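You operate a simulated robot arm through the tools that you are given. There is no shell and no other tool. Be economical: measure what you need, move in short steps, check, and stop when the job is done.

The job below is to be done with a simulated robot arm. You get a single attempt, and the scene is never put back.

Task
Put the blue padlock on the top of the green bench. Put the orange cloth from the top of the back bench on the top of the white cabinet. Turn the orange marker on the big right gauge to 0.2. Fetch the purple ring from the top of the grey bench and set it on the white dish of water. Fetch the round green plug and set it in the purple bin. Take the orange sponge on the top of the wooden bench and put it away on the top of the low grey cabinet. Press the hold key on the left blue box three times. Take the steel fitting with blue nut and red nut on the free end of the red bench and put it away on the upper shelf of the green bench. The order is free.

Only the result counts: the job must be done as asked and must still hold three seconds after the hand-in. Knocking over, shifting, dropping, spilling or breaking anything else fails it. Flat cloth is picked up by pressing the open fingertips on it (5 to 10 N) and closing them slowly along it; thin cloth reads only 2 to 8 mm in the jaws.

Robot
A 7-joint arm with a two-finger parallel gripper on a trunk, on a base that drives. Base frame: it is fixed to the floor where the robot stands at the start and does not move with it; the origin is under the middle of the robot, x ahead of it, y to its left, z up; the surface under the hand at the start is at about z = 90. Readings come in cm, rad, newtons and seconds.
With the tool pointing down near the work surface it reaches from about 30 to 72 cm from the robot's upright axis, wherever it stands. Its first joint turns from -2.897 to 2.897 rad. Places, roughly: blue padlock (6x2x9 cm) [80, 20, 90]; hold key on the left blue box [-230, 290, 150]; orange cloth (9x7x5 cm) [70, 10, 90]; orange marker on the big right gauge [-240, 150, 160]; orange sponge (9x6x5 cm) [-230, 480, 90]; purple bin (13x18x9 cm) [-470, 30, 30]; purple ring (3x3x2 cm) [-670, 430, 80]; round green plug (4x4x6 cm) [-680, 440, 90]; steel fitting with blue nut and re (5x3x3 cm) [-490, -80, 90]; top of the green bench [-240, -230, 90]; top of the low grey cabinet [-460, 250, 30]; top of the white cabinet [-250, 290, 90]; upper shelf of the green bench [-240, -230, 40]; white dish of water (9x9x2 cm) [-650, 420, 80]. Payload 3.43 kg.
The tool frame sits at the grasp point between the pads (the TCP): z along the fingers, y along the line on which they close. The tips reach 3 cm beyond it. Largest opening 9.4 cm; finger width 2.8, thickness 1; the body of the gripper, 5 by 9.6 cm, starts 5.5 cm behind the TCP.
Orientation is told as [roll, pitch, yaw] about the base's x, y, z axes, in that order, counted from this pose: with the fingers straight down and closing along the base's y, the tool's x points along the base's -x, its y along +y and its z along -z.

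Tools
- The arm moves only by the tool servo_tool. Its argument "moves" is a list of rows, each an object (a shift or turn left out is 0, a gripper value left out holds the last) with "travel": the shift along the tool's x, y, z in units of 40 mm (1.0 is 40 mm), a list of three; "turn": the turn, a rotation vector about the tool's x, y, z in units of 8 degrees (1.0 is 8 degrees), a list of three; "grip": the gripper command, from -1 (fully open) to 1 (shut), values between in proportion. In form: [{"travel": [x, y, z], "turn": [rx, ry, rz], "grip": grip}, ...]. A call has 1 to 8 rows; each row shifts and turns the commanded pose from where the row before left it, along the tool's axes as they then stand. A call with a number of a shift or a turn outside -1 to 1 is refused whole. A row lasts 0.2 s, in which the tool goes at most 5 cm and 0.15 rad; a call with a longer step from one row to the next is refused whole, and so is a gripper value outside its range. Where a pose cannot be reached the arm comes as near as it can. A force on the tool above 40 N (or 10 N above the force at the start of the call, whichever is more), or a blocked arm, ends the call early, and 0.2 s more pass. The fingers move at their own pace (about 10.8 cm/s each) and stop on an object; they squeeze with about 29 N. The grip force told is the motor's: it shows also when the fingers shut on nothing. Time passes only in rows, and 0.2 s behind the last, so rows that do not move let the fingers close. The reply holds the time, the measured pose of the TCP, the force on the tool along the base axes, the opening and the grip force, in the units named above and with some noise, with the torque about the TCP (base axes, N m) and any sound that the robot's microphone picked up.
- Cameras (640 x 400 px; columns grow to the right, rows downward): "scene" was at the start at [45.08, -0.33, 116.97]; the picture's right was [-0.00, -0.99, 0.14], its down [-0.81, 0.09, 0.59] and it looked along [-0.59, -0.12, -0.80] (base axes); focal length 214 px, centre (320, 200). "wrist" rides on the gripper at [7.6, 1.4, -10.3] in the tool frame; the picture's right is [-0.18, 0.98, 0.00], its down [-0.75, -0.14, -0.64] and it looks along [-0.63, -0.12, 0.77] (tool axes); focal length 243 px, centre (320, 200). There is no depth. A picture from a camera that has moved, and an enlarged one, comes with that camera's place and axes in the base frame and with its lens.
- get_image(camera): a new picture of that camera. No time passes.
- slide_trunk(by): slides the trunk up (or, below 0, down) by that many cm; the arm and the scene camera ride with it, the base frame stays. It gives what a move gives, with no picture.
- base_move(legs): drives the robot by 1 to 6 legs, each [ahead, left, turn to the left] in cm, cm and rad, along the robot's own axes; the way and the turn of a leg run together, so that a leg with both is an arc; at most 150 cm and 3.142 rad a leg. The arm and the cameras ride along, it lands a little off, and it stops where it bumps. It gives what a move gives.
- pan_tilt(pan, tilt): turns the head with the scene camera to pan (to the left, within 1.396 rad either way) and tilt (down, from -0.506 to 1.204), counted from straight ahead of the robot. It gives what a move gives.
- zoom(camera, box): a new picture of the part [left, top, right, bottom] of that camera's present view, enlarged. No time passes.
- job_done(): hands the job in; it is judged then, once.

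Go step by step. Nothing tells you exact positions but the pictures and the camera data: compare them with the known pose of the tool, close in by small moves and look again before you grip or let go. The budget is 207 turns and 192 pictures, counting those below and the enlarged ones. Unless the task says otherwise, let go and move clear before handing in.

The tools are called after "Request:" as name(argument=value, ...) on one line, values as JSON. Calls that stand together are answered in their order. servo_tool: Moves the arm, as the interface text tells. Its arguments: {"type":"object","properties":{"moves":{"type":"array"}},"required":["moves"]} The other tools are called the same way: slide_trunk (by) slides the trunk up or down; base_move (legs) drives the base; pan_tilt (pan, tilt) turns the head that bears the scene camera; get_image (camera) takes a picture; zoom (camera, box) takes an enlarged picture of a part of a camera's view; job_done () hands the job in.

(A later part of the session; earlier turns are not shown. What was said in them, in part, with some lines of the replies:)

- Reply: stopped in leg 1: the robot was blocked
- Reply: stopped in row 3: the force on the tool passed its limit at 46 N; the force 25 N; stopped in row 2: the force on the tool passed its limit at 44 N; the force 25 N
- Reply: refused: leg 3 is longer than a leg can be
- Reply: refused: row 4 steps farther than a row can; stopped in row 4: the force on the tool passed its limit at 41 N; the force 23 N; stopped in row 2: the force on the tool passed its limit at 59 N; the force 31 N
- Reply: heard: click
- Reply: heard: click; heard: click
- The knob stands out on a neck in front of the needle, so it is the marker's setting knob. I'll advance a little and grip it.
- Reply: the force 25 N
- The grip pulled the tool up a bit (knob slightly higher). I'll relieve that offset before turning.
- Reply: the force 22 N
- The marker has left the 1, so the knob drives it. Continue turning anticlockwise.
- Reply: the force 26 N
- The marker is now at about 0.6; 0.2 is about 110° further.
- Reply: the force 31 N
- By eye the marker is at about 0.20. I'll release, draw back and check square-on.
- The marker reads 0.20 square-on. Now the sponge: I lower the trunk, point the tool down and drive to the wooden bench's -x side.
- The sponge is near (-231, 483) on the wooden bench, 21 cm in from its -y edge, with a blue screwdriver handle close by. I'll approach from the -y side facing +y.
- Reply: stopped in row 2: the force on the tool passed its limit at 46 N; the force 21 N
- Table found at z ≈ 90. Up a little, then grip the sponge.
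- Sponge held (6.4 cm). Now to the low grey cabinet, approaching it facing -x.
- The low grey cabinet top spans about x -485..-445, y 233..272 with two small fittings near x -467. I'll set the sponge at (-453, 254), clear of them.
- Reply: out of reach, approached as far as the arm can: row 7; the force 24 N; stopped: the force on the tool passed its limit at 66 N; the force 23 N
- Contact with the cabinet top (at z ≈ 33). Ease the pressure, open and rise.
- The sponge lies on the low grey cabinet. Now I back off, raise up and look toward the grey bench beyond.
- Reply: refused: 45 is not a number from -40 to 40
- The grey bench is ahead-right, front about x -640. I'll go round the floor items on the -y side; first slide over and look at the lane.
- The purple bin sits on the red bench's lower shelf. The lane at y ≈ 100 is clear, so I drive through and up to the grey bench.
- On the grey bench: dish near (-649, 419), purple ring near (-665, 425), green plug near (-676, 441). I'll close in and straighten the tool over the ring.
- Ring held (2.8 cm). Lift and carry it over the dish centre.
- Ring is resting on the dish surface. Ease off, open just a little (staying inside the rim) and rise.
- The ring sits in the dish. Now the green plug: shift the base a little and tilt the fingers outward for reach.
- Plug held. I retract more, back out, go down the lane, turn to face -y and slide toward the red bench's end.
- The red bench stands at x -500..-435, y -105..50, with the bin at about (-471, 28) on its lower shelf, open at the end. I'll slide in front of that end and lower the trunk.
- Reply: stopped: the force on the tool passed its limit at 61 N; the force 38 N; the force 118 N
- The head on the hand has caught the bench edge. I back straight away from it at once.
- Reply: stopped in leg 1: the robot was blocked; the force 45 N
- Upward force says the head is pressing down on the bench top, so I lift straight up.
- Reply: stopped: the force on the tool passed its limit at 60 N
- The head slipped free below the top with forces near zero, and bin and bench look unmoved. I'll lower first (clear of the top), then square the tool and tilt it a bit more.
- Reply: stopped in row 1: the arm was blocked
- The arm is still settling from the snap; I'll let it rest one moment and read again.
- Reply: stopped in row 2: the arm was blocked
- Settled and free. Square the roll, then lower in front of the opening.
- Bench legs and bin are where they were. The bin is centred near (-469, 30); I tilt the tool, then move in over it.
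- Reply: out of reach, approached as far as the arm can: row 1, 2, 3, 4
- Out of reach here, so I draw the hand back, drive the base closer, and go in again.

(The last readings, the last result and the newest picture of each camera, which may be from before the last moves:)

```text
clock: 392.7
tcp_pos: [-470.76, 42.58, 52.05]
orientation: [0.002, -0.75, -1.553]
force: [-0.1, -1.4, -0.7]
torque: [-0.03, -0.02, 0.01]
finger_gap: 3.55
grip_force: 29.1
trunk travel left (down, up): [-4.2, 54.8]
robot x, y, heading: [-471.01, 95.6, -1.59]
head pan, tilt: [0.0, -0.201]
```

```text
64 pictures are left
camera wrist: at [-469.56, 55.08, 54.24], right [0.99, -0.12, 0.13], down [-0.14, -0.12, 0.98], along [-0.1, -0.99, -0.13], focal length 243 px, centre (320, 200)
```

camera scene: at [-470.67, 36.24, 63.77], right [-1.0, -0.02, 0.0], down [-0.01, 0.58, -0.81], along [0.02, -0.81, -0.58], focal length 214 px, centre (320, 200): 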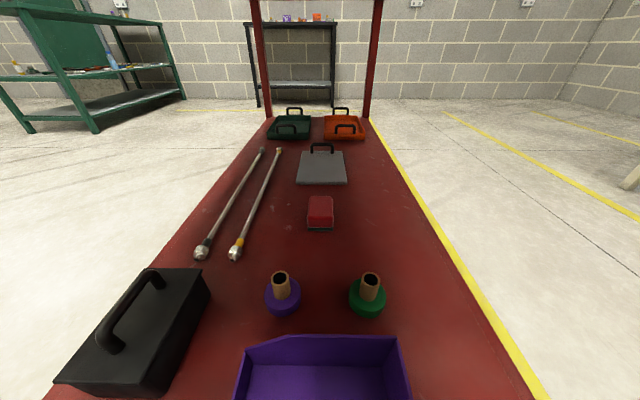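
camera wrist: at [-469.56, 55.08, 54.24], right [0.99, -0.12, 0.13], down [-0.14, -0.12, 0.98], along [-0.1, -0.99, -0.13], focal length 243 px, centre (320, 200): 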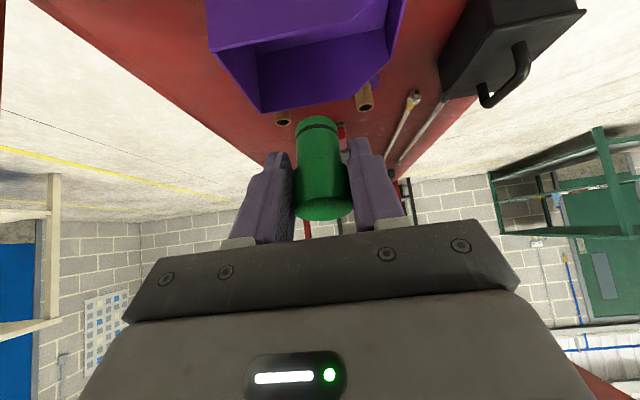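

Request:
servo_tool(moves=[{"travel": [-0.7, 0.12, 0.65]}, {"travel": [-0.7, 0.12, 0.65]}, {"travel": [-0.7, 0.12, 0.65]}, {"travel": [0.51, 0, 0.55]}, {"travel": [0.51, 0, 0.55]}, {"travel": [0.51, 0, 0.55]}])

Request:
get_image(camera="wrist")

Request:
pan_tilt(pan=0, tilt=0.6)

Request:
get_image(camera="scene")

```text
clock: 394.1
tcp_pos: [-469.11, 30.97, 43.0]
orientation: [0.002, -0.748, -1.553]
force: [-0.1, -0.8, -0.1]
torque: [0.03, -0.04, 0.01]
finger_gap: 3.59
grip_force: 29.3
trunk travel left (down, up): [-4.2, 54.8]
robot x, y, heading: [-470.72, 95.57, -1.589]
head pan, tilt: [0.0, -0.201]
```

```text
63 pictures are left
camera wrist: at [-467.88, 43.58, 45.22], right [0.99, -0.12, 0.13], down [-0.14, -0.12, 0.98], along [-0.1, -0.99, -0.13], focal length 243 px, centre (320, 200)
```

wrist: 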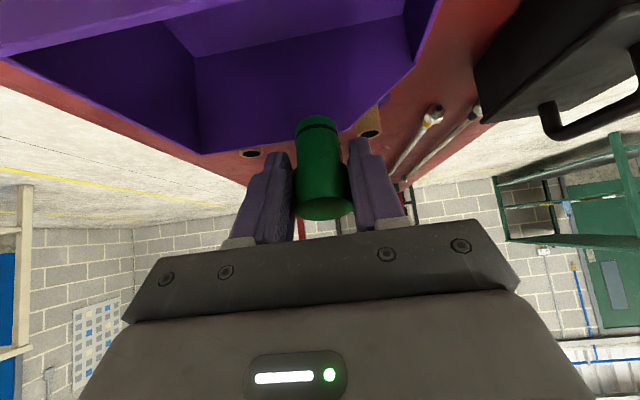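

```text
clock: 395.2
tcp_pos: [-469.24, 31.11, 42.92]
orientation: [0.002, -0.749, -1.554]
force: [-0.6, -0.4, -0.9]
torque: [0.04, -0.03, -0.01]
finger_gap: 3.57
grip_force: 28.6
trunk travel left (down, up): [-4.2, 54.8]
robot x, y, heading: [-470.8, 95.5, -1.593]
head pan, tilt: [0.0, 0.6]
```

```text
62 pictures are left
camera scene: at [-469.1, 29.78, 49.45], right [-1.0, -0.02, 0.0], down [-0.02, 0.99, -0.15], along [0.0, -0.15, -0.99], focal length 214 px, centre (320, 200)
```

scene: 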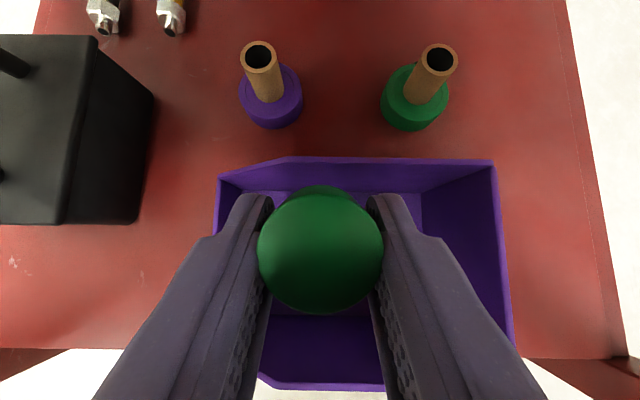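

The plug is inside the bin's outline. Lower gently.

Request:
servo_tool(moves=[{"travel": [0.4, -0.1, 0.43]}, {"travel": [0.4, 0, 0.43]}, {"travel": [0.17, 0, 0.18]}])

Request:
get_image(camera="scene")

Request:
get_image(camera="wrist")

```text
clock: 396.0
tcp_pos: [-469.57, 31.07, 39.52]
orientation: [0.001, -0.748, -1.553]
force: [0.1, 0.0, -0.8]
torque: [0.06, -0.03, 0.01]
finger_gap: 3.58
grip_force: 29.0
out of reach, approached as far as the arm can: row 2, 3
trunk travel left (down, up): [-4.2, 54.8]
robot x, y, heading: [-470.8, 95.92, -1.587]
head pan, tilt: [0.0, 0.6]
```

```text
61 pictures are left
camera scene: at [-469.5, 29.79, 45.95], right [-1.0, -0.02, 0.0], down [-0.02, 0.99, -0.15], along [0.0, -0.15, -0.99], focal length 214 px, centre (320, 200)
```

scene: 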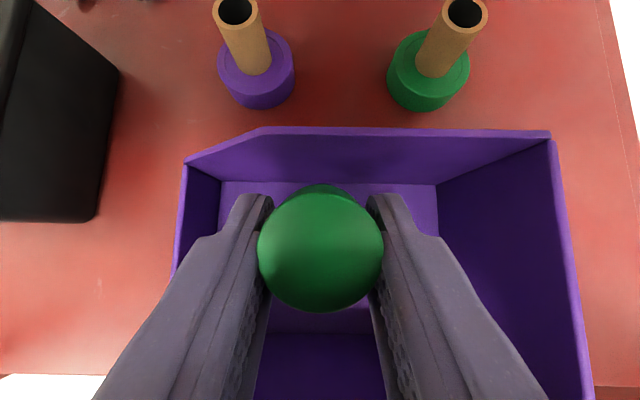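

```text
60 pictures are left
camera wrist: at [-468.31, 43.66, 41.75], right [0.99, -0.12, 0.13], down [-0.14, -0.12, 0.98], along [-0.1, -0.99, -0.13], focal length 243 px, centre (320, 200)
```

wrist: 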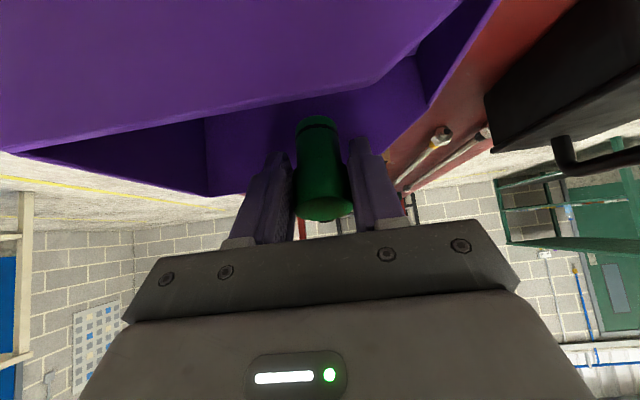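

Request:
slide_trunk(by=-3)

```text
clock: 396.8
tcp_pos: [-469.54, 31.06, 36.4]
orientation: [0.001, -0.748, -1.553]
force: [-0.3, -0.5, -0.8]
torque: [0.02, 0.0, -0.02]
finger_gap: 3.56
grip_force: 29.1
trunk travel left (down, up): [-1.2, 57.8]
robot x, y, heading: [-470.38, 95.92, -1.588]
head pan, tilt: [0.0, 0.6]
```

Request:
servo_tool(moves=[{"travel": [-0.6, 0, -0.65]}, {"travel": [-0.6, 0, -0.65]}, {"travel": [-0.6, 0, -0.65]}, {"travel": [0.6, 0, -0.56]}, {"travel": [0.6, 0, -0.56]}, {"travel": [0.6, 0, -0.56]}])

Request:
base_move(legs=[[10, 0, 0]])

Request:
get_image(camera="scene")

```text
clock: 398.2
tcp_pos: [-469.74, 41.06, 47.17]
orientation: [0.002, -0.748, -1.553]
force: [0.9, 1.0, -1.0]
torque: [-0.03, 0.0, 0.02]
finger_gap: 3.57
grip_force: 29.3
trunk travel left (down, up): [-1.2, 57.8]
robot x, y, heading: [-470.46, 95.68, -1.593]
head pan, tilt: [0.0, 0.6]
```

```text
clock: 399.1
tcp_pos: [-469.88, 37.77, 46.93]
orientation: [0.002, -0.736, -1.553]
force: [-0.4, -0.2, -0.6]
torque: [0.03, 0.01, 0.0]
finger_gap: 3.57
grip_force: 29.3
trunk travel left (down, up): [-1.2, 57.8]
robot x, y, heading: [-470.77, 91.48, -1.594]
head pan, tilt: [0.0, 0.6]
stopped in leg 1: the robot was blocked; the commanded pose is now the measured one
```

```text
59 pictures are left
camera scene: at [-469.76, 36.48, 53.43], right [-1.0, -0.02, 0.0], down [-0.02, 0.99, -0.14], along [0.0, -0.14, -0.99], focal length 214 px, centre (320, 200)
```

scene: 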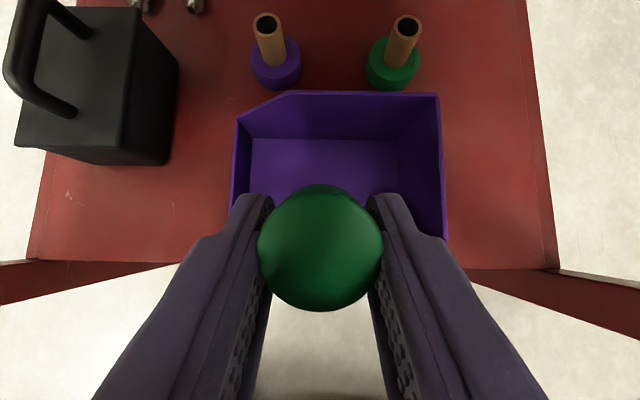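

A link seems to touch the bench top at that distance, so I back off those few cm and use the earlier stance, which already got the plug's foot within about 3 cm of the bin floor.

Request:
base_move(legs=[[-3.5, 0, 0]])

Request:
servo_tool(moves=[{"travel": [-0.6, 0, 0.56]}, {"travel": [-0.6, 0, 0.56]}, {"travel": [-0.55, 0, 0.52]}, {"travel": [0.4, 0, 0.43]}, {"travel": [0.4, 0, 0.43]}, {"travel": [0.4, 0, 0.43]}, {"travel": [0.4, 0, 0.43]}])

Request:
get_image(camera="scene")

```text
clock: 400.0
tcp_pos: [-469.8, 40.89, 46.41]
orientation: [0.001, -0.729, -1.554]
force: [-1.0, -0.5, -1.4]
torque: [0.0, 0.03, -0.01]
finger_gap: 3.56
grip_force: 28.5
trunk travel left (down, up): [-1.2, 57.8]
robot x, y, heading: [-470.66, 94.46, -1.591]
head pan, tilt: [0.0, 0.6]
```

```text
clock: 401.6
tcp_pos: [-469.53, 31.5, 36.88]
orientation: [0.002, -0.727, -1.554]
force: [-0.3, 0.6, -1.7]
torque: [0.0, -0.02, -0.05]
finger_gap: 3.57
grip_force: 28.7
trunk travel left (down, up): [-1.2, 57.8]
robot x, y, heading: [-470.43, 94.95, -1.594]
head pan, tilt: [0.0, 0.6]
```

```text
58 pictures are left
camera scene: at [-469.53, 30.05, 43.27], right [-1.0, -0.02, 0.0], down [-0.02, 0.99, -0.13], along [0.0, -0.13, -0.99], focal length 214 px, centre (320, 200)
```

scene: 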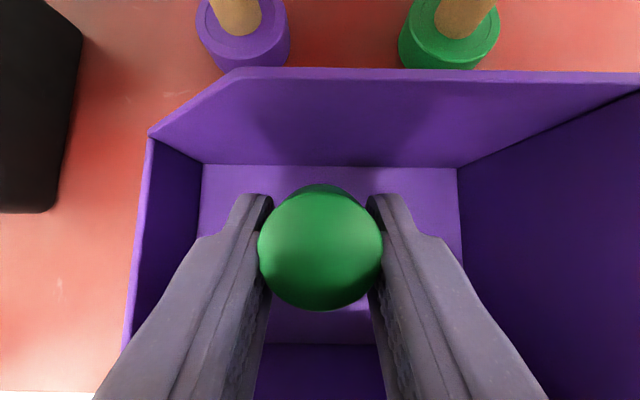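

Request:
servo_tool(moves=[{"travel": [0, -0.4, 0]}, {"travel": [0.2, 0, 0.2]}, {"travel": [0.15, 0, 0.15]}])

Request:
slide_trunk(by=-1.1)

Request:
get_image(camera="scene")

Request:
get_image(camera="wrist")

```text
clock: 402.4
tcp_pos: [-471.13, 31.54, 35.0]
orientation: [0.001, -0.73, -1.554]
force: [0.1, -1.4, 3.1]
torque: [0.28, -0.12, -0.09]
finger_gap: 3.59
grip_force: 28.9
trunk travel left (down, up): [-1.2, 57.8]
robot x, y, heading: [-470.76, 94.31, -1.587]
head pan, tilt: [0.0, 0.6]
```

```text
clock: 402.9
tcp_pos: [-471.12, 30.86, 34.48]
orientation: [0.004, -0.744, -1.556]
force: [-0.2, -3.5, 5.2]
torque: [0.45, -0.2, -0.06]
finger_gap: 3.57
grip_force: 28.9
trunk travel left (down, up): [-0.3, 58.7]
robot x, y, heading: [-470.68, 94.41, -1.592]
head pan, tilt: [0.0, 0.6]
stopped: the force on the tool passed its limit at 46 N (the readings are from after the stop); the commanded pose is now the measured one
```

```text
57 pictures are left
camera scene: at [-471.14, 29.54, 41.02], right [-1.0, -0.02, 0.0], down [-0.02, 0.99, -0.14], along [0.01, -0.14, -0.99], focal length 214 px, centre (320, 200)
```

scene: 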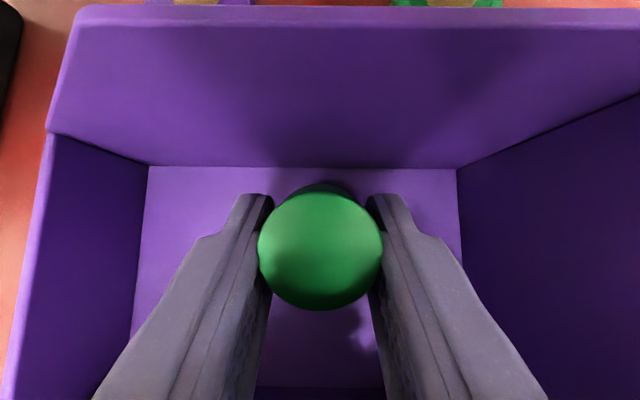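

```text
56 pictures are left
camera wrist: at [-469.9, 43.42, 36.86], right [0.98, -0.12, 0.13], down [-0.14, -0.12, 0.98], along [-0.1, -0.99, -0.14], focal length 243 px, centre (320, 200)
```

wrist: 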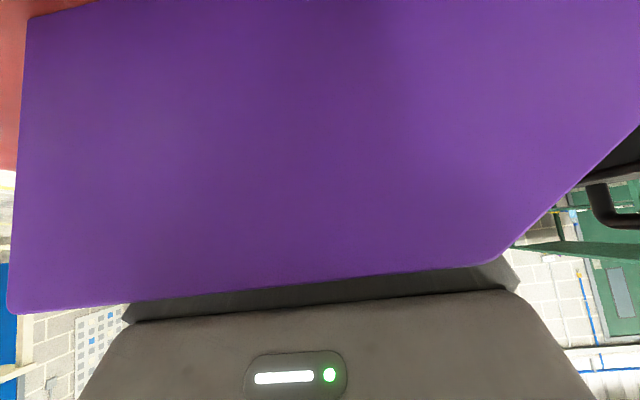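

Contact is felt at the bottom; release here with a modest opening and rise straight up.

Request:
servo_tool(moves=[{"grip": 0.1}, {"grip": -0.15}, {}, {"travel": [-0.3, 0, -0.32]}, {"travel": [-0.5, 0, -0.54]}, {"travel": [-0.5, 0, -0.54]}, {"travel": [-0.5, 0, -0.54]}])

Request:
get_image(camera="scene")

```text
clock: 404.5
tcp_pos: [-471.17, 31.0, 45.06]
orientation: [0.005, -0.74, -1.557]
force: [0.1, 0.9, -0.7]
torque: [-0.01, 0.0, 0.06]
finger_gap: 5.38
grip_force: 0.1
trunk travel left (down, up): [-0.3, 58.7]
robot x, y, heading: [-470.52, 94.45, -1.593]
head pan, tilt: [0.0, 0.6]
```

```text
55 pictures are left
camera scene: at [-471.16, 29.64, 51.57], right [-1.0, -0.02, 0.0], down [-0.02, 0.99, -0.14], along [0.0, -0.14, -0.99], focal length 214 px, centre (320, 200)
```

scene: 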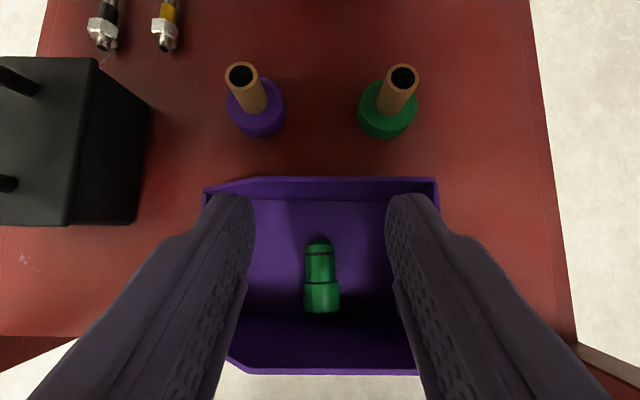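

The plug lies in the purple bin, nothing else moved. Now I draw the hand straight out and back off before rising.

Request:
servo_tool(moves=[{"travel": [0.73, 0, -0.68]}, {"travel": [0.73, 0, -0.68]}, {"travel": [0.73, 0, -0.68]}, {"travel": [0.73, 0, -0.68]}, {"travel": [0.6, 0, -0.56]}])

Request:
base_move(legs=[[-18, 0, 0]])

Request:
slide_trunk(by=36)

Request:
get_image(camera="scene")

```text
clock: 405.7
tcp_pos: [-471.43, 50.26, 45.16]
orientation: [0.004, -0.743, -1.558]
force: [-0.4, -0.3, 0.5]
torque: [0.0, 0.01, 0.0]
finger_gap: 5.43
grip_force: 0.1
trunk travel left (down, up): [-0.3, 58.7]
robot x, y, heading: [-470.89, 94.71, -1.586]
head pan, tilt: [0.0, 0.6]
```

```text
clock: 407.2
tcp_pos: [-471.25, 68.19, 45.17]
orientation: [0.004, -0.74, -1.559]
force: [-0.2, 0.3, -0.9]
torque: [-0.01, 0.04, -0.01]
finger_gap: 5.39
grip_force: 0.1
trunk travel left (down, up): [-0.3, 58.7]
robot x, y, heading: [-470.2, 112.3, -1.595]
head pan, tilt: [0.0, 0.6]
```

```text
clock: 410.7
tcp_pos: [-471.35, 68.02, 80.98]
orientation: [0.004, -0.743, -1.559]
force: [0.2, 0.9, -0.1]
torque: [0.03, 0.07, -0.02]
finger_gap: 5.42
grip_force: 0.1
trunk travel left (down, up): [-36.3, 22.7]
robot x, y, heading: [-470.23, 112.23, -1.593]
head pan, tilt: [0.0, 0.6]
```

```text
54 pictures are left
camera scene: at [-471.27, 66.76, 87.58], right [-1.0, -0.01, 0.0], down [-0.01, 0.99, -0.14], along [0.0, -0.14, -0.99], focal length 214 px, centre (320, 200)
```

scene: 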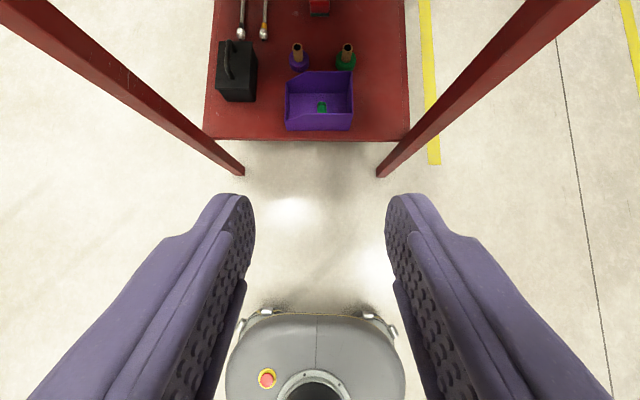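

Next the fitting on the far end of the red bench: I go round its -x side and face it.

Request:
slide_trunk(by=22)

Request:
base_move(legs=[[0, -85, 0.02], [95, 0, 0], [95, 0, 0], [0, 0, 1.575]])

Request:
pan_tilt(pan=0, tilt=0.2)

Request:
get_image(camera="scene")

```text
clock: 413.0
tcp_pos: [-471.17, 68.11, 103.11]
orientation: [0.003, -0.743, -1.558]
force: [0.6, -0.3, 0.9]
torque: [-0.01, -0.02, -0.03]
finger_gap: 5.4
grip_force: 0.0
trunk travel left (down, up): [-58.3, 0.7]
robot x, y, heading: [-470.57, 112.57, -1.594]
head pan, tilt: [0.0, 0.6]
```

```text
clock: 430.5
tcp_pos: [-511.18, -75.95, 103.11]
orientation: [0.003, -0.741, 0.045]
force: [1.0, -0.2, 0.3]
torque: [-0.01, 0.0, 0.01]
finger_gap: 5.42
grip_force: 0.1
trunk travel left (down, up): [-58.3, 0.7]
robot x, y, heading: [-555.74, -75.94, 0.003]
head pan, tilt: [0.0, 0.6]
```

```text
clock: 431.4
tcp_pos: [-511.0, -76.0, 103.13]
orientation: [0.004, -0.742, 0.044]
force: [-0.2, -0.9, -0.5]
torque: [0.0, 0.03, 0.02]
finger_gap: 5.42
grip_force: 0.2
trunk travel left (down, up): [-58.3, 0.7]
robot x, y, heading: [-555.79, -76.19, 0.006]
head pan, tilt: [0.0, 0.201]
```

```text
53 pictures are left
camera scene: at [-506.87, -76.0, 111.72], right [0.05, -1.0, 0.0], down [-0.86, -0.04, -0.52], along [0.51, 0.03, -0.86], focal length 214 px, centre (320, 200)
```

scene: 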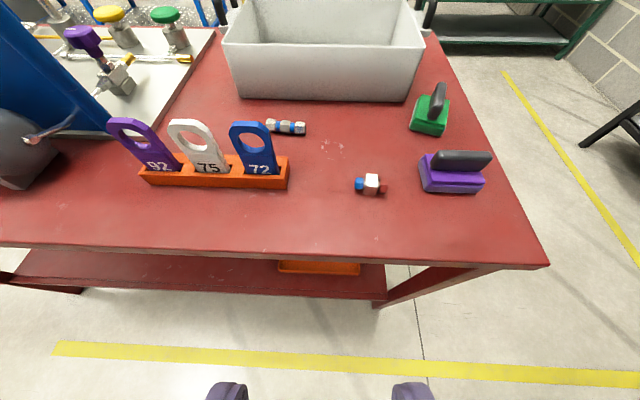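

Request:
zoom(camera="scene", box=[260, 100, 420, 220])

```text
3.33 times, centred on (340, 160) of scene
camera zoom: at [-506.87, -76.0, 111.72], right [0.05, -1.0, 0.0], down [-0.86, -0.04, -0.52], along [0.51, 0.03, -0.86], focal length 715 px, centre (253, 333)
```

zoom: 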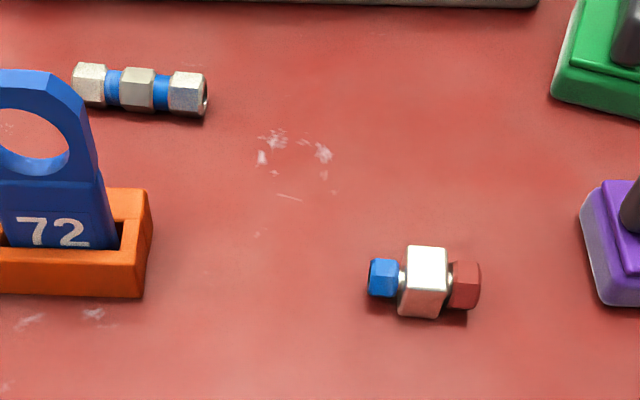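

The fitting (blue and red nuts) lies along y near (-492, -81). I'll grip it end to end with this tilted tool so it can later be set level on the shelf.

Request:
servo_tool(moves=[{"turn": [0.49, 0, 0.52], "grip": -1}, {"travel": [-0.56, -0.31, 0.775]}, {"travel": [-0.56, -0.31, 0.775]}, {"travel": [-0.56, -0.31, 0.775]}, {"travel": [-0.56, -0.31, 0.775]}])

Request:
get_image(camera="wrist")

Request:
pan_tilt(pan=0, tilt=0.6)

Request:
get_image(camera="scene")

```text
clock: 432.6
tcp_pos: [-496.39, -81.81, 99.99]
orientation: [0.002, -0.741, -0.056]
force: [0.0, 0.7, 1.1]
torque: [0.02, -0.01, -0.02]
finger_gap: 9.42
grip_force: 0.1
trunk travel left (down, up): [-58.3, 0.7]
robot x, y, heading: [-555.63, -76.68, 0.004]
head pan, tilt: [0.0, 0.201]
```

```text
51 pictures are left
camera wrist: at [-508.85, -79.81, 102.36], right [0.19, 0.97, 0.13], down [0.11, -0.15, 0.98], along [0.98, -0.17, -0.14], focal length 243 px, centre (320, 200)
```

wrist: 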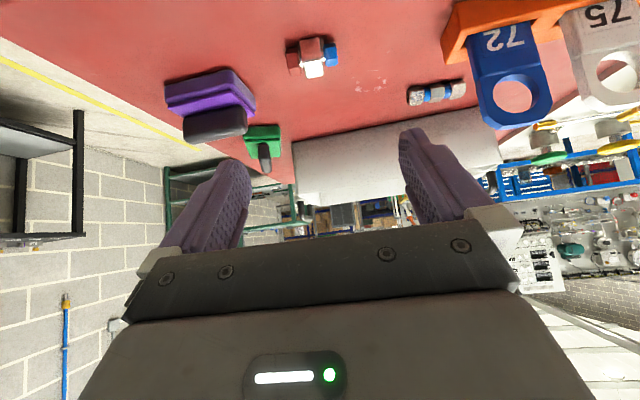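

```text
clock: 433.4
tcp_pos: [-496.47, -81.8, 100.04]
orientation: [0.002, -0.741, -0.056]
force: [-0.4, -0.5, -0.4]
torque: [-0.01, -0.03, 0.0]
finger_gap: 9.39
grip_force: 0.1
trunk travel left (down, up): [-58.3, 0.7]
robot x, y, heading: [-555.61, -76.52, 0.009]
head pan, tilt: [0.0, 0.6]
```

```text
50 pictures are left
camera scene: at [-495.27, -82.04, 106.52], right [-0.05, -1.0, 0.0], down [-0.99, 0.05, -0.14], along [0.14, -0.01, -0.99], focal length 214 px, centre (320, 200)
```

scene: 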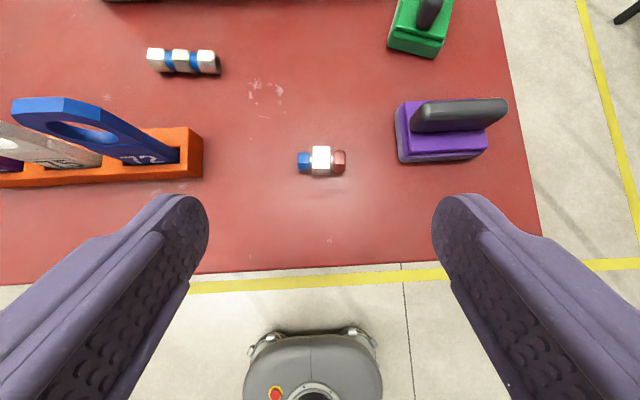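

Request:
servo_tool(moves=[{"grip": -0.19}, {"grip": -0.19}, {"travel": [-0.07, -0.03, 0.83]}, {"travel": [-0.07, -0.03, 0.83]}])

Request:
get_image(camera="scene")

Request:
get_image(camera="wrist")

```text
clock: 434.4
tcp_pos: [-491.56, -82.39, 95.54]
orientation: [0.001, -0.744, -0.055]
force: [-0.1, -0.5, 0.0]
torque: [0.0, -0.01, 0.0]
finger_gap: 5.59
grip_force: 0.1
trunk travel left (down, up): [-58.3, 0.7]
robot x, y, heading: [-555.47, -76.38, 0.009]
head pan, tilt: [0.0, 0.6]
```

```text
49 pictures are left
camera scene: at [-490.34, -82.61, 102.06], right [-0.05, -1.0, 0.0], down [-0.99, 0.05, -0.14], along [0.14, -0.01, -0.99], focal length 214 px, centre (320, 200)
```

scene: 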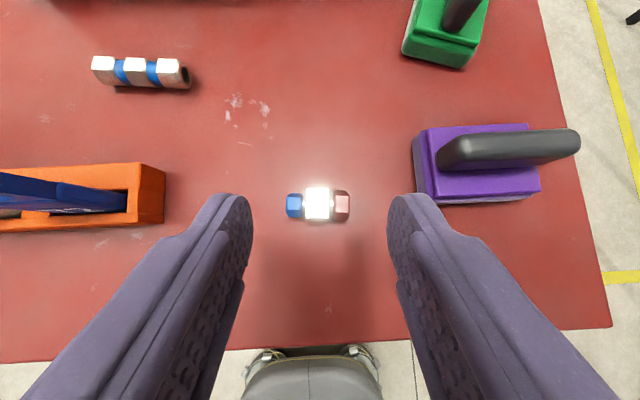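

```text
48 pictures are left
camera wrist: at [-503.99, -80.33, 97.93], right [0.19, 0.97, 0.13], down [0.11, -0.15, 0.98], along [0.98, -0.17, -0.14], focal length 243 px, centre (320, 200)
```

wrist: 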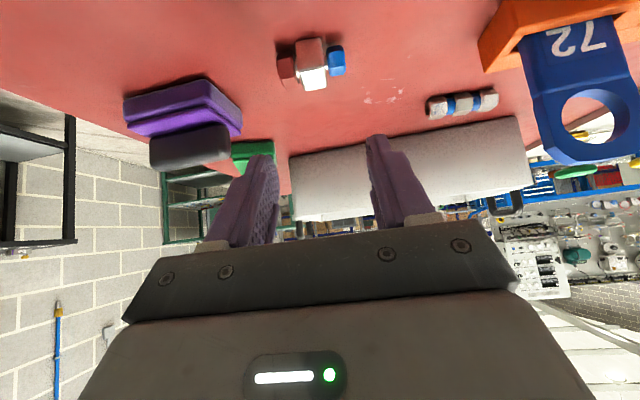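

Request:
servo_tool(moves=[{"travel": [0.445, -0.03, 0.695]}, {"travel": [0.3, 0, 0.5]}])

Request:
get_image(camera="scene")

Request:
get_image(camera="wrist")

```text
clock: 435.1
tcp_pos: [-491.28, -82.48, 93.35]
orientation: [0.002, -0.743, -0.057]
force: [0.3, 0.3, -0.4]
torque: [-0.03, -0.03, -0.03]
finger_gap: 5.59
grip_force: 0.0
out of reach, approached as far as the arm can: row 1, 2
trunk travel left (down, up): [-58.3, 0.7]
robot x, y, heading: [-555.63, -76.11, 0.002]
head pan, tilt: [0.0, 0.6]
```

```text
47 pictures are left
camera scene: at [-489.98, -82.66, 99.84], right [-0.05, -1.0, 0.0], down [-0.99, 0.05, -0.14], along [0.14, -0.01, -0.99], focal length 214 px, centre (320, 200)
```

scene: 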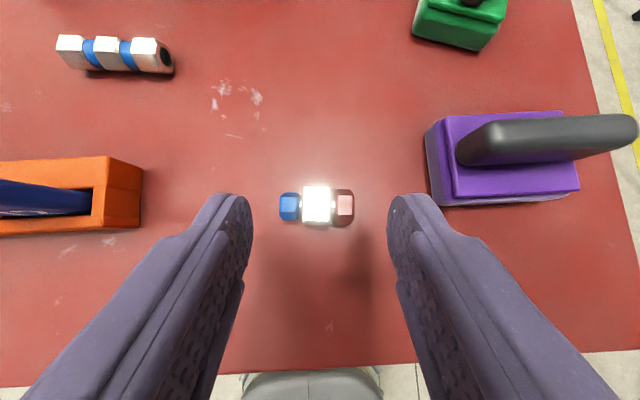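

```text
46 pictures are left
camera wrist: at [-503.64, -80.39, 95.73], right [0.19, 0.97, 0.13], down [0.11, -0.15, 0.98], along [0.98, -0.17, -0.14], focal length 243 px, centre (320, 200)
```

wrist: 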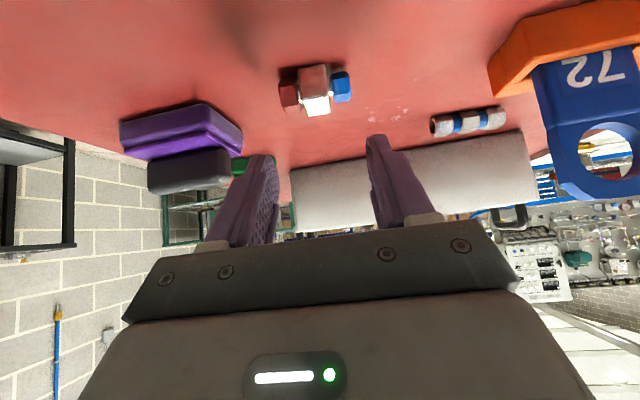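

Request:
slide_trunk(by=-3.5)

Request:
zoom(camera="wrist", box=[200, 40, 440, 220])

Request:
get_image(camera="scene")

```text
clock: 435.8
tcp_pos: [-491.27, -82.39, 89.81]
orientation: [0.001, -0.742, -0.057]
force: [0.6, -0.6, 1.2]
torque: [0.01, 0.01, 0.03]
finger_gap: 5.6
grip_force: 0.1
trunk travel left (down, up): [-54.8, 4.2]
robot x, y, heading: [-555.53, -76.62, 0.009]
head pan, tilt: [0.0, 0.6]
```

```text
2.22 times, centred on (320, 130) of wrist
camera zoom: at [-503.64, -80.38, 92.25], right [0.19, 0.97, 0.13], down [0.11, -0.15, 0.98], along [0.98, -0.17, -0.14], focal length 539 px, centre (320, 356)
```

zoom: 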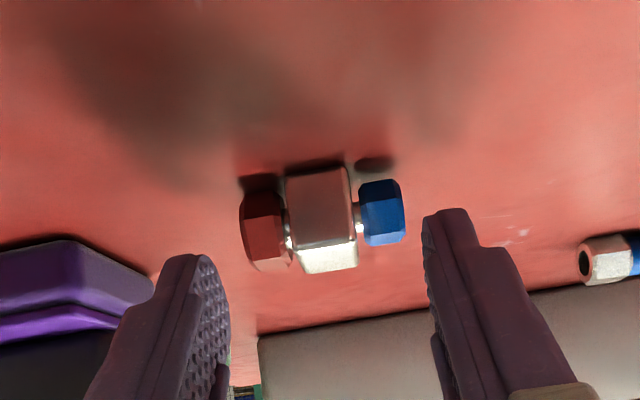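

```text
44 pictures are left
camera scene: at [-489.99, -82.66, 96.37], right [-0.05, -1.0, 0.0], down [-0.99, 0.05, -0.14], along [0.14, -0.01, -0.99], focal length 214 px, centre (320, 200)
```

scene: 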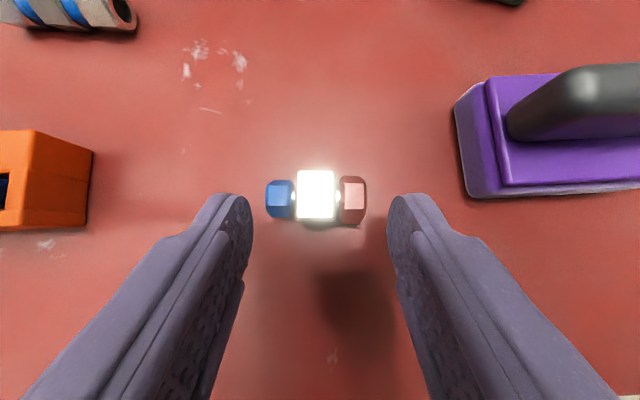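

Request:
servo_tool(moves=[{"travel": [-0.15, 0.02, 0.14]}, {}])

```text
clock: 436.4
tcp_pos: [-490.49, -82.43, 89.84]
orientation: [0.001, -0.744, -0.056]
force: [0.8, -0.7, -0.2]
torque: [0.03, -0.04, 0.03]
finger_gap: 5.58
grip_force: 0.1
trunk travel left (down, up): [-54.8, 4.2]
robot x, y, heading: [-555.41, -76.54, 0.008]
head pan, tilt: [0.0, 0.6]
```

Request:
slide_trunk(by=-1)

Request:
servo_tool(moves=[{"travel": [0.05, 0, 0.06]}, {}])

Request:
get_image(camera="scene")

```text
clock: 437.0
tcp_pos: [-490.43, -82.41, 88.92]
orientation: [0.003, -0.741, -0.057]
force: [0.2, -0.5, 0.5]
torque: [-0.01, -0.03, -0.02]
finger_gap: 5.62
grip_force: 0.1
trunk travel left (down, up): [-53.8, 5.2]
robot x, y, heading: [-555.5, -76.28, 0.009]
head pan, tilt: [0.0, 0.6]
```

```text
clock: 437.6
tcp_pos: [-490.34, -82.45, 88.83]
orientation: [0.002, -0.742, -0.055]
force: [0.0, 0.3, 0.3]
torque: [0.01, 0.0, -0.01]
finger_gap: 5.6
grip_force: 0.1
out of reach, approached as far as the arm can: row 1
trunk travel left (down, up): [-53.8, 5.2]
robot x, y, heading: [-556.0, -76.4, 0.009]
head pan, tilt: [0.0, 0.6]
```

```text
43 pictures are left
camera scene: at [-489.16, -82.63, 95.35], right [-0.05, -1.0, 0.0], down [-0.99, 0.05, -0.14], along [0.14, -0.01, -0.99], focal length 214 px, centre (320, 200)
```

scene: 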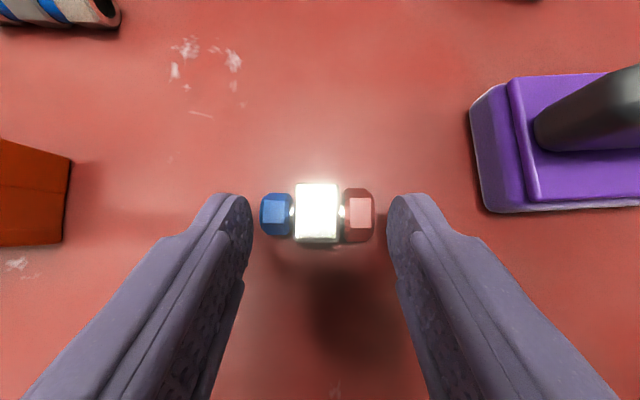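

Request:
slide_trunk(by=-0.7)

Request:
zoom(camera="wrist", box=[200, 40, 440, 220])

```text
clock: 438.2
tcp_pos: [-490.47, -82.5, 88.22]
orientation: [0.002, -0.741, -0.055]
force: [-0.1, -0.4, 0.1]
torque: [0.02, 0.01, 0.01]
finger_gap: 5.58
grip_force: 0.0
trunk travel left (down, up): [-53.1, 5.9]
robot x, y, heading: [-555.43, -76.38, 0.007]
head pan, tilt: [0.0, 0.6]
```

```text
2.22 times, centred on (320, 130) of wrist
camera zoom: at [-502.83, -80.36, 90.53], right [0.19, 0.97, 0.13], down [0.11, -0.15, 0.98], along [0.98, -0.17, -0.14], focal length 539 px, centre (320, 356)
```

zoom: 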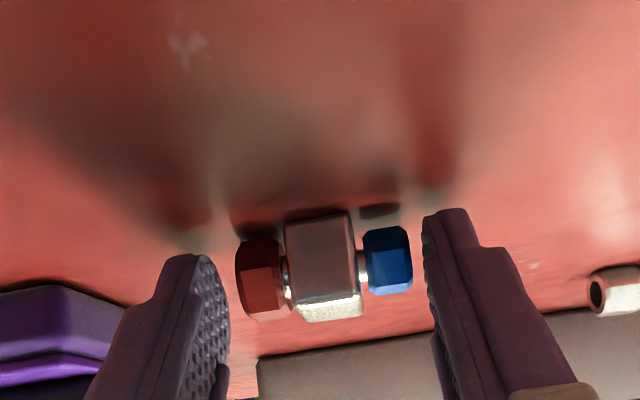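

Request:
slide_trunk(by=-0.7)

Request:
servo_tool(moves=[{"grip": 0.1}, {"grip": 1}, {"grip": 1}, {"grip": 1}])

Request:
zoom(camera="wrist", box=[200, 40, 440, 220])

```text
clock: 438.7
tcp_pos: [-490.37, -82.44, 88.14]
orientation: [0.001, -0.757, -0.057]
force: [-18.9, 1.8, 26.5]
torque: [-0.76, 0.36, -0.55]
finger_gap: 5.56
grip_force: 0.1
trunk travel left (down, up): [-52.4, 6.6]
robot x, y, heading: [-555.47, -76.21, 0.006]
head pan, tilt: [0.0, 0.6]
stopped: the force on the tool passed its limit at 43 N (the readings are from after the stop); the commanded pose is now the measured one
```

```text
clock: 439.7
tcp_pos: [-489.94, -82.48, 88.08]
orientation: [0.002, -0.76, -0.054]
force: [4.7, -3.8, 29.3]
torque: [-0.49, -0.42, -0.11]
finger_gap: 4.54
grip_force: 29.4
trunk travel left (down, up): [-52.4, 6.6]
robot x, y, heading: [-555.48, -76.51, 0.012]
head pan, tilt: [0.0, 0.6]
```

```text
2.22 times, centred on (320, 130) of wrist
camera zoom: at [-502.43, -80.43, 90.31], right [0.19, 0.97, 0.13], down [0.1, -0.15, 0.98], along [0.98, -0.17, -0.12], focal length 539 px, centre (320, 356)
```

zoom: 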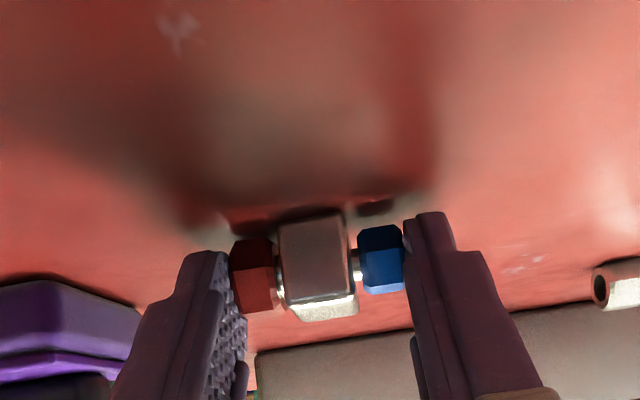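

Gripped at 4.5 cm end to end. Lift with the trunk and check.

Request:
slide_trunk(by=6.5)

Request:
servo_tool(moves=[{"travel": [-0.5, 0, -0.55]}, {"travel": [-0.5, 0, -0.55]}, {"travel": [0.3, 0, -0.9]}, {"travel": [0.3, 0, -0.9]}, {"travel": [0.3, 0, -0.9]}])

Request:
get_image(camera="wrist")

```text
clock: 440.7
tcp_pos: [-490.07, -82.5, 94.26]
orientation: [0.003, -0.75, -0.056]
force: [-0.3, 0.4, 0.0]
torque: [-0.02, 0.02, -0.01]
finger_gap: 4.56
grip_force: 29.3
trunk travel left (down, up): [-58.9, 0.1]
robot x, y, heading: [-555.43, -76.3, 0.006]
head pan, tilt: [0.0, 0.6]
```

```text
clock: 441.9
tcp_pos: [-500.14, -81.84, 106.0]
orientation: [0.001, -0.752, -0.057]
force: [-0.2, -0.4, -1.4]
torque: [0.01, 0.04, 0.02]
finger_gap: 4.58
grip_force: 28.7
trunk travel left (down, up): [-58.9, 0.1]
robot x, y, heading: [-555.64, -76.56, 0.008]
head pan, tilt: [0.0, 0.6]
```

```text
40 pictures are left
camera wrist: at [-512.63, -79.79, 108.15], right [0.19, 0.97, 0.13], down [0.1, -0.15, 0.98], along [0.98, -0.17, -0.13], focal length 243 px, centre (320, 200)
```

wrist: 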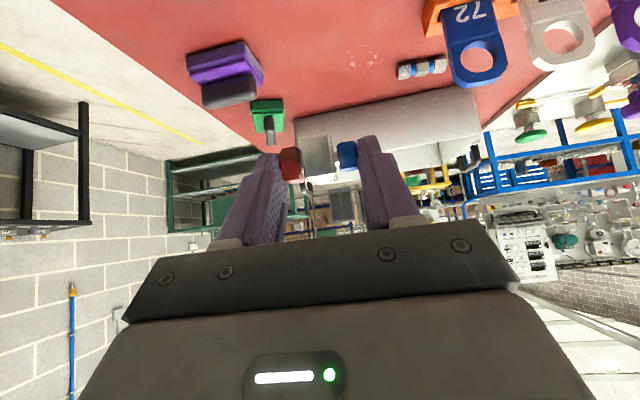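

Fitting held. I drive south of the red bench to the green bench's -x side and look at its upper shelf.

Request:
base_move(legs=[[-10, -85, 0], [110, 0, 0], [105, 0, 0]])

Request:
pan_tilt(pan=0, tilt=0.0)

Request:
get_image(camera="scene")

```text
clock: 456.7
tcp_pos: [-294.4, -164.17, 105.86]
orientation: [0.001, -0.751, -0.052]
force: [0.0, 1.1, -1.3]
torque: [-0.01, 0.03, -0.03]
finger_gap: 4.55
grip_force: 29.4
trunk travel left (down, up): [-58.9, 0.1]
robot x, y, heading: [-350.15, -159.01, 0.018]
head pan, tilt: [0.0, 0.6]
```

```text
clock: 457.7
tcp_pos: [-294.51, -164.16, 105.86]
orientation: [0.002, -0.751, -0.051]
force: [0.9, -0.8, -0.9]
torque: [0.03, 0.02, 0.01]
finger_gap: 4.55
grip_force: 29.0
trunk travel left (down, up): [-58.9, 0.1]
robot x, y, heading: [-350.12, -159.16, 0.013]
head pan, tilt: [0.0, 0.0]
```

```text
39 pictures are left
camera scene: at [-289.12, -164.53, 115.96], right [-0.05, -1.0, 0.0], down [-0.73, 0.04, -0.68], along [0.68, -0.03, -0.73], focal length 214 px, centre (320, 200)
```

scene: 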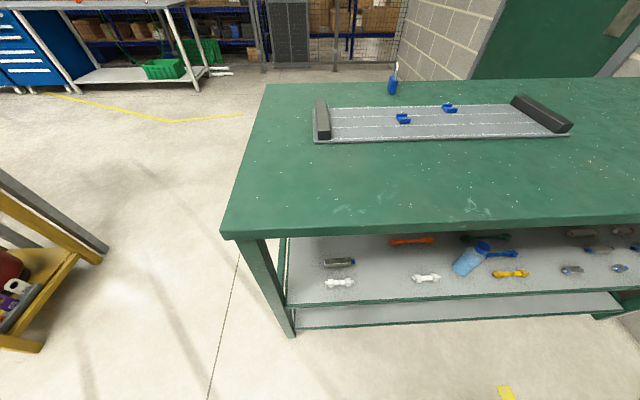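

The upper shelf (z ≈ 48) has a free spot near (-260, -185) between two white pieces. I'll line up, fold the head back, and lower outside the bench first.

Request:
pan_tilt(pan=0, tilt=0.5)

Request:
base_move(legs=[[-4, -21, -0.013]])

Request:
slide_trunk(by=-40)

Request:
get_image(camera="scene")

Request:
get_image(camera="wrist")

```text
clock: 458.6
tcp_pos: [-294.42, -164.15, 105.82]
orientation: [0.002, -0.751, -0.05]
force: [-0.6, -0.1, -0.6]
torque: [0.0, -0.02, 0.01]
finger_gap: 4.54
grip_force: 28.5
trunk travel left (down, up): [-58.9, 0.1]
robot x, y, heading: [-349.99, -159.0, 0.011]
head pan, tilt: [0.0, 0.499]
```

```text
clock: 460.3
tcp_pos: [-298.41, -186.14, 105.86]
orientation: [0.005, -0.75, -0.064]
force: [0.2, 0.6, -1.2]
torque: [-0.01, 0.02, 0.0]
finger_gap: 4.56
grip_force: 29.4
trunk travel left (down, up): [-58.9, 0.1]
robot x, y, heading: [-353.89, -180.2, 0.001]
head pan, tilt: [0.0, 0.499]
```

```text
clock: 464.1
tcp_pos: [-298.41, -186.16, 65.89]
orientation: [0.001, -0.75, -0.066]
force: [0.3, 0.0, -0.5]
torque: [-0.01, 0.05, 0.03]
finger_gap: 4.58
grip_force: 29.2
trunk travel left (down, up): [-18.9, 40.1]
robot x, y, heading: [-354.35, -180.3, 0.0]
head pan, tilt: [0.0, 0.499]
```

```text
38 pictures are left
camera scene: at [-296.37, -186.4, 72.76], right [-0.06, -1.0, 0.0], down [-0.97, 0.06, -0.25], along [0.25, -0.01, -0.97], focal length 214 px, centre (320, 200)
```

scene: 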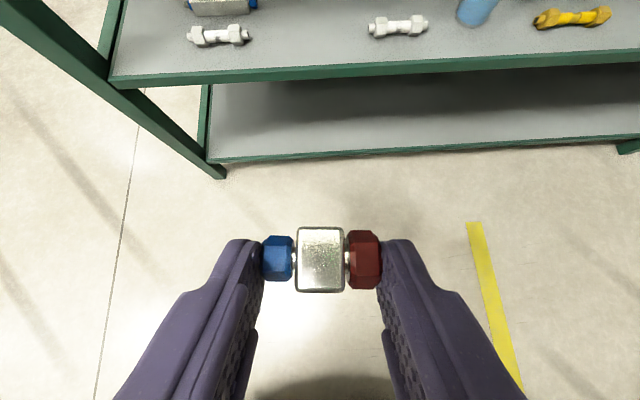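

```text
37 pictures are left
camera wrist: at [-310.81, -183.95, 68.09], right [0.2, 0.97, 0.13], down [0.1, -0.15, 0.98], along [0.97, -0.18, -0.13], focal length 243 px, centre (320, 200)
```

wrist: 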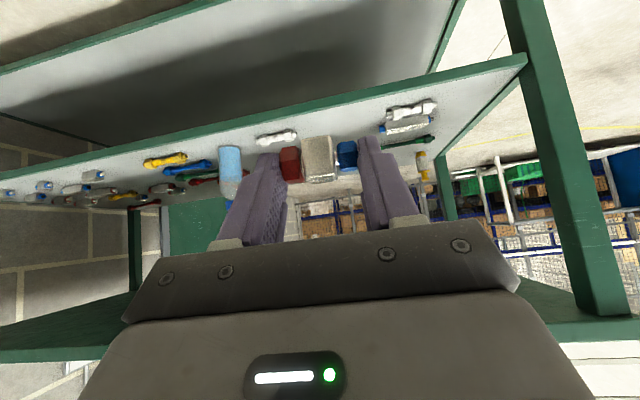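

The shelf is at z ≈ 41 with its edge at x ≈ -266; the free gap is centred at y ≈ -187. I lower outside, then drive in level.

Request:
slide_trunk(by=-14)

Request:
base_move(legs=[[30, 0, 0]])

Request:
get_image(camera="scene")

Request:
get_image(camera="wrist")

```text
clock: 465.8
tcp_pos: [-298.37, -186.28, 51.91]
orientation: [0.001, -0.751, -0.065]
force: [0.6, 0.6, -0.5]
torque: [0.01, 0.0, 0.01]
finger_gap: 4.59
grip_force: 28.6
trunk travel left (down, up): [-4.9, 54.1]
robot x, y, heading: [-353.81, -180.19, -0.005]
head pan, tilt: [0.0, 0.499]
```

```text
clock: 467.9
tcp_pos: [-268.46, -186.29, 51.89]
orientation: [0.002, -0.75, -0.065]
force: [0.0, -0.3, -0.6]
torque: [0.0, 0.04, 0.03]
finger_gap: 4.55
grip_force: 28.6
trunk travel left (down, up): [-4.9, 54.1]
robot x, y, heading: [-324.3, -179.94, 0.007]
head pan, tilt: [0.0, 0.499]
```

```text
36 pictures are left
camera scene: at [-266.47, -186.45, 58.75], right [-0.06, -1.0, 0.0], down [-0.97, 0.06, -0.25], along [0.25, -0.01, -0.97], focal length 214 px, centre (320, 200)
```

scene: 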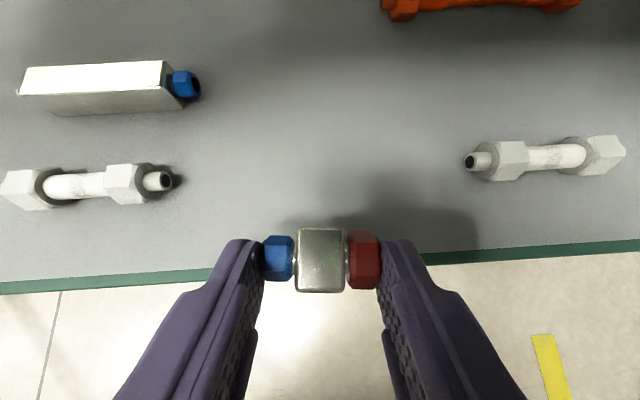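

```text
35 pictures are left
camera wrist: at [-280.9, -183.99, 54.08], right [0.2, 0.97, 0.13], down [0.1, -0.15, 0.98], along [0.97, -0.18, -0.13], focal length 243 px, centre (320, 200)
```

wrist: 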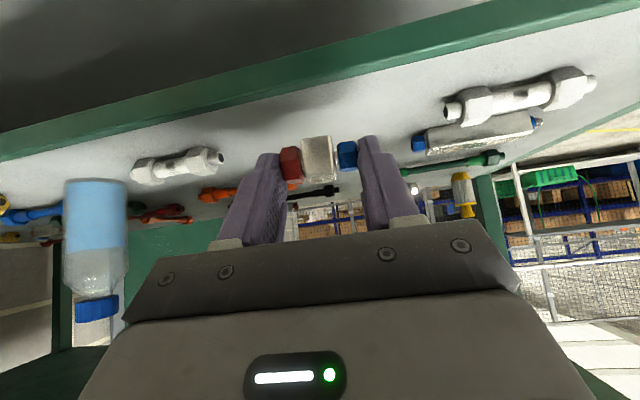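

Request:
servo_tool(moves=[{"travel": [-0.82, 0, 0.77]}, {"travel": [-0.82, 0, 0.77]}, {"travel": [0.4, 0, 0.43]}, {"travel": [0.4, 0, 0.43]}])

Request:
get_image(camera="scene")

Request:
get_image(camera="wrist")

```text
clock: 468.9
tcp_pos: [-258.74, -186.84, 48.16]
orientation: [0.0, -0.774, -0.066]
force: [0.2, 0.3, 21.2]
torque: [0.12, -0.22, 0.03]
finger_gap: 4.58
grip_force: 28.9
trunk travel left (down, up): [-4.9, 54.1]
robot x, y, heading: [-324.1, -180.26, 0.002]
head pan, tilt: [0.0, 0.499]
stopped in row 4: the force on the tool passed its limit at 72 N (the readings are from after the stop); the commanded pose is now the measured one
```

```text
34 pictures are left
camera scene: at [-256.78, -187.12, 55.1], right [-0.06, -1.0, 0.0], down [-0.96, 0.06, -0.27], along [0.27, -0.02, -0.96], focal length 214 px, centre (320, 200)
```

scene: 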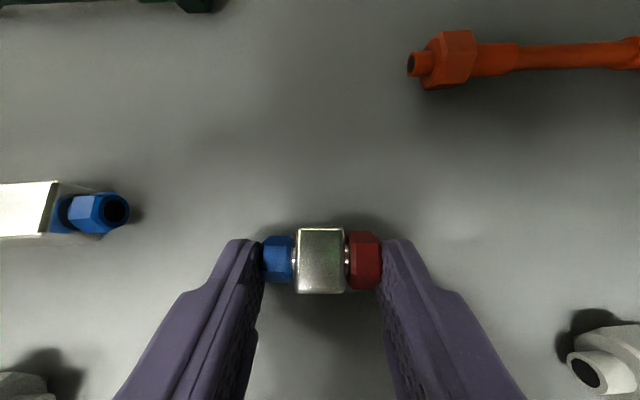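

```text
33 pictures are left
camera wrist: at [-271.08, -184.67, 50.07], right [0.19, 0.97, 0.13], down [0.08, -0.15, 0.99], along [0.98, -0.18, -0.11], focal length 243 px, centre (320, 200)
```

wrist: 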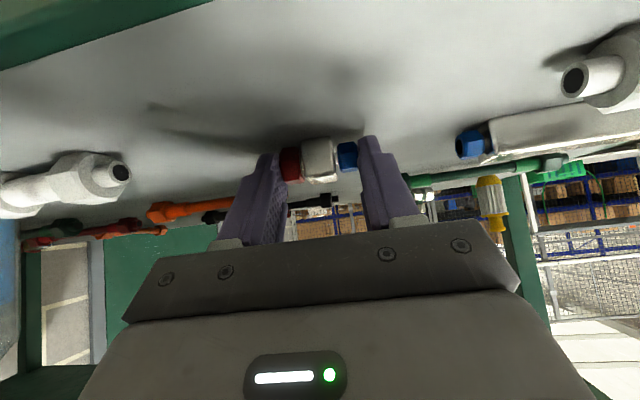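

The fitting touches the shelf (z ≈ 45) in the free gap. Ease pressure and open.

Request:
servo_tool(moves=[{"travel": [-0.03, 0, -0.03]}, {"grip": -0.1}, {"grip": -0.3}, {"grip": -0.3}, {"travel": [-0.3, 0, -0.32]}, {"travel": [-0.4, 0, -0.43]}, {"travel": [0.4, 0, -0.7]}])

Request:
get_image(camera="scene")

```text
clock: 470.5
tcp_pos: [-261.98, -186.54, 52.9]
orientation: [0.0, -0.765, -0.063]
force: [-0.5, 0.2, -0.4]
torque: [0.02, 0.01, -0.03]
finger_gap: 6.12
grip_force: 0.1
trunk travel left (down, up): [-4.9, 54.1]
robot x, y, heading: [-324.0, -180.38, -0.001]
head pan, tilt: [0.0, 0.499]
```

```text
32 pictures are left
camera scene: at [-260.13, -186.83, 59.8], right [-0.06, -1.0, 0.0], down [-0.96, 0.06, -0.26], along [0.26, -0.02, -0.96], focal length 214 px, centre (320, 200)
```

scene: 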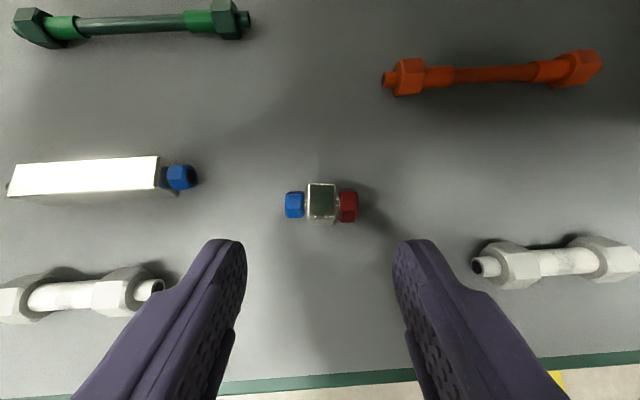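

The fitting lies free on the upper shelf. I back out and take a last look.

Request:
base_move(legs=[[-35, 0, 0]])

Request:
slide_trunk(by=40)

Request:
pan_tilt(pan=0, tilt=0.1)

Request:
get_image(camera="scene")

```text
clock: 472.8
tcp_pos: [-297.32, -186.6, 52.89]
orientation: [0.0, -0.765, -0.065]
force: [-0.3, 0.8, -0.9]
torque: [-0.01, -0.02, 0.03]
finger_gap: 6.09
grip_force: 0.0
trunk travel left (down, up): [-4.9, 54.1]
robot x, y, heading: [-359.33, -180.28, 0.0]
head pan, tilt: [0.0, 0.499]
```

```text
clock: 476.6
tcp_pos: [-297.46, -186.61, 92.86]
orientation: [0.0, -0.767, -0.066]
force: [-0.5, 0.0, 0.3]
torque: [0.02, -0.02, -0.03]
finger_gap: 6.09
grip_force: 0.1
trunk travel left (down, up): [-44.9, 14.1]
robot x, y, heading: [-359.37, -180.08, 0.0]
head pan, tilt: [0.0, 0.499]
```

```text
clock: 477.5
tcp_pos: [-297.36, -186.71, 92.78]
orientation: [-0.001, -0.765, -0.068]
force: [-0.6, 0.5, -0.3]
torque: [-0.05, -0.01, 0.04]
finger_gap: 6.1
grip_force: 0.1
trunk travel left (down, up): [-44.9, 14.1]
robot x, y, heading: [-359.28, -180.1, -0.002]
head pan, tilt: [0.0, 0.099]
```

```text
31 pictures are left
camera scene: at [-292.65, -187.08, 102.34], right [-0.07, -1.0, 0.0], down [-0.78, 0.05, -0.62], along [0.62, -0.04, -0.79], focal length 214 px, centre (320, 200)
```

scene: 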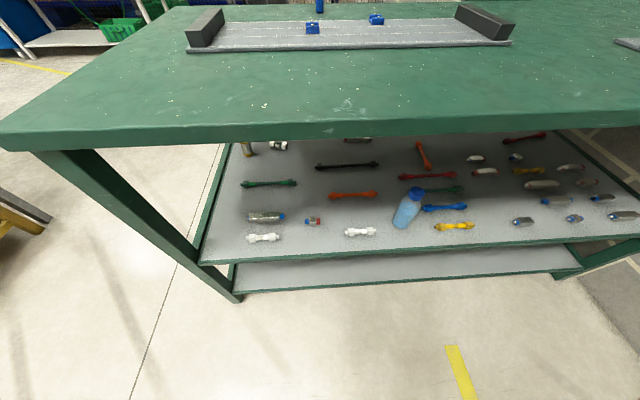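

Padlock, fitting and the rest of what I can see here are in place and free of the gripper, so I hand in.

Request:
job_done()

```text
The job is handed in.
```

I did all eight parts of the job and handed it in; whether it passed has not come back.

- **Padlock:** it stands on the top of the green bench.
- **Cloth:** it lies on the top of the white cabinet.
- **Gauge:** the orange marker on the big right gauge read about 0.20 when I checked it square-on.
- **Ring:** the purple ring rests on the white dish of water.
- **Plug:** the green plug lies on its side in the purple bin.
- **Sponge:** it lies on the top of the low grey cabinet.
- **Hold key:** I pressed it three times on the left blue box and heard a click each time.
- **Fitting:** it lies on the upper shelf of the green bench.

**Bump:** while I was lowering the plug, the head camera on the hand caught the edge of the red bench and briefly pushed on it. The bench, the bin and the things on the bench looked unmoved afterwards, but I judged that only from the pictures.
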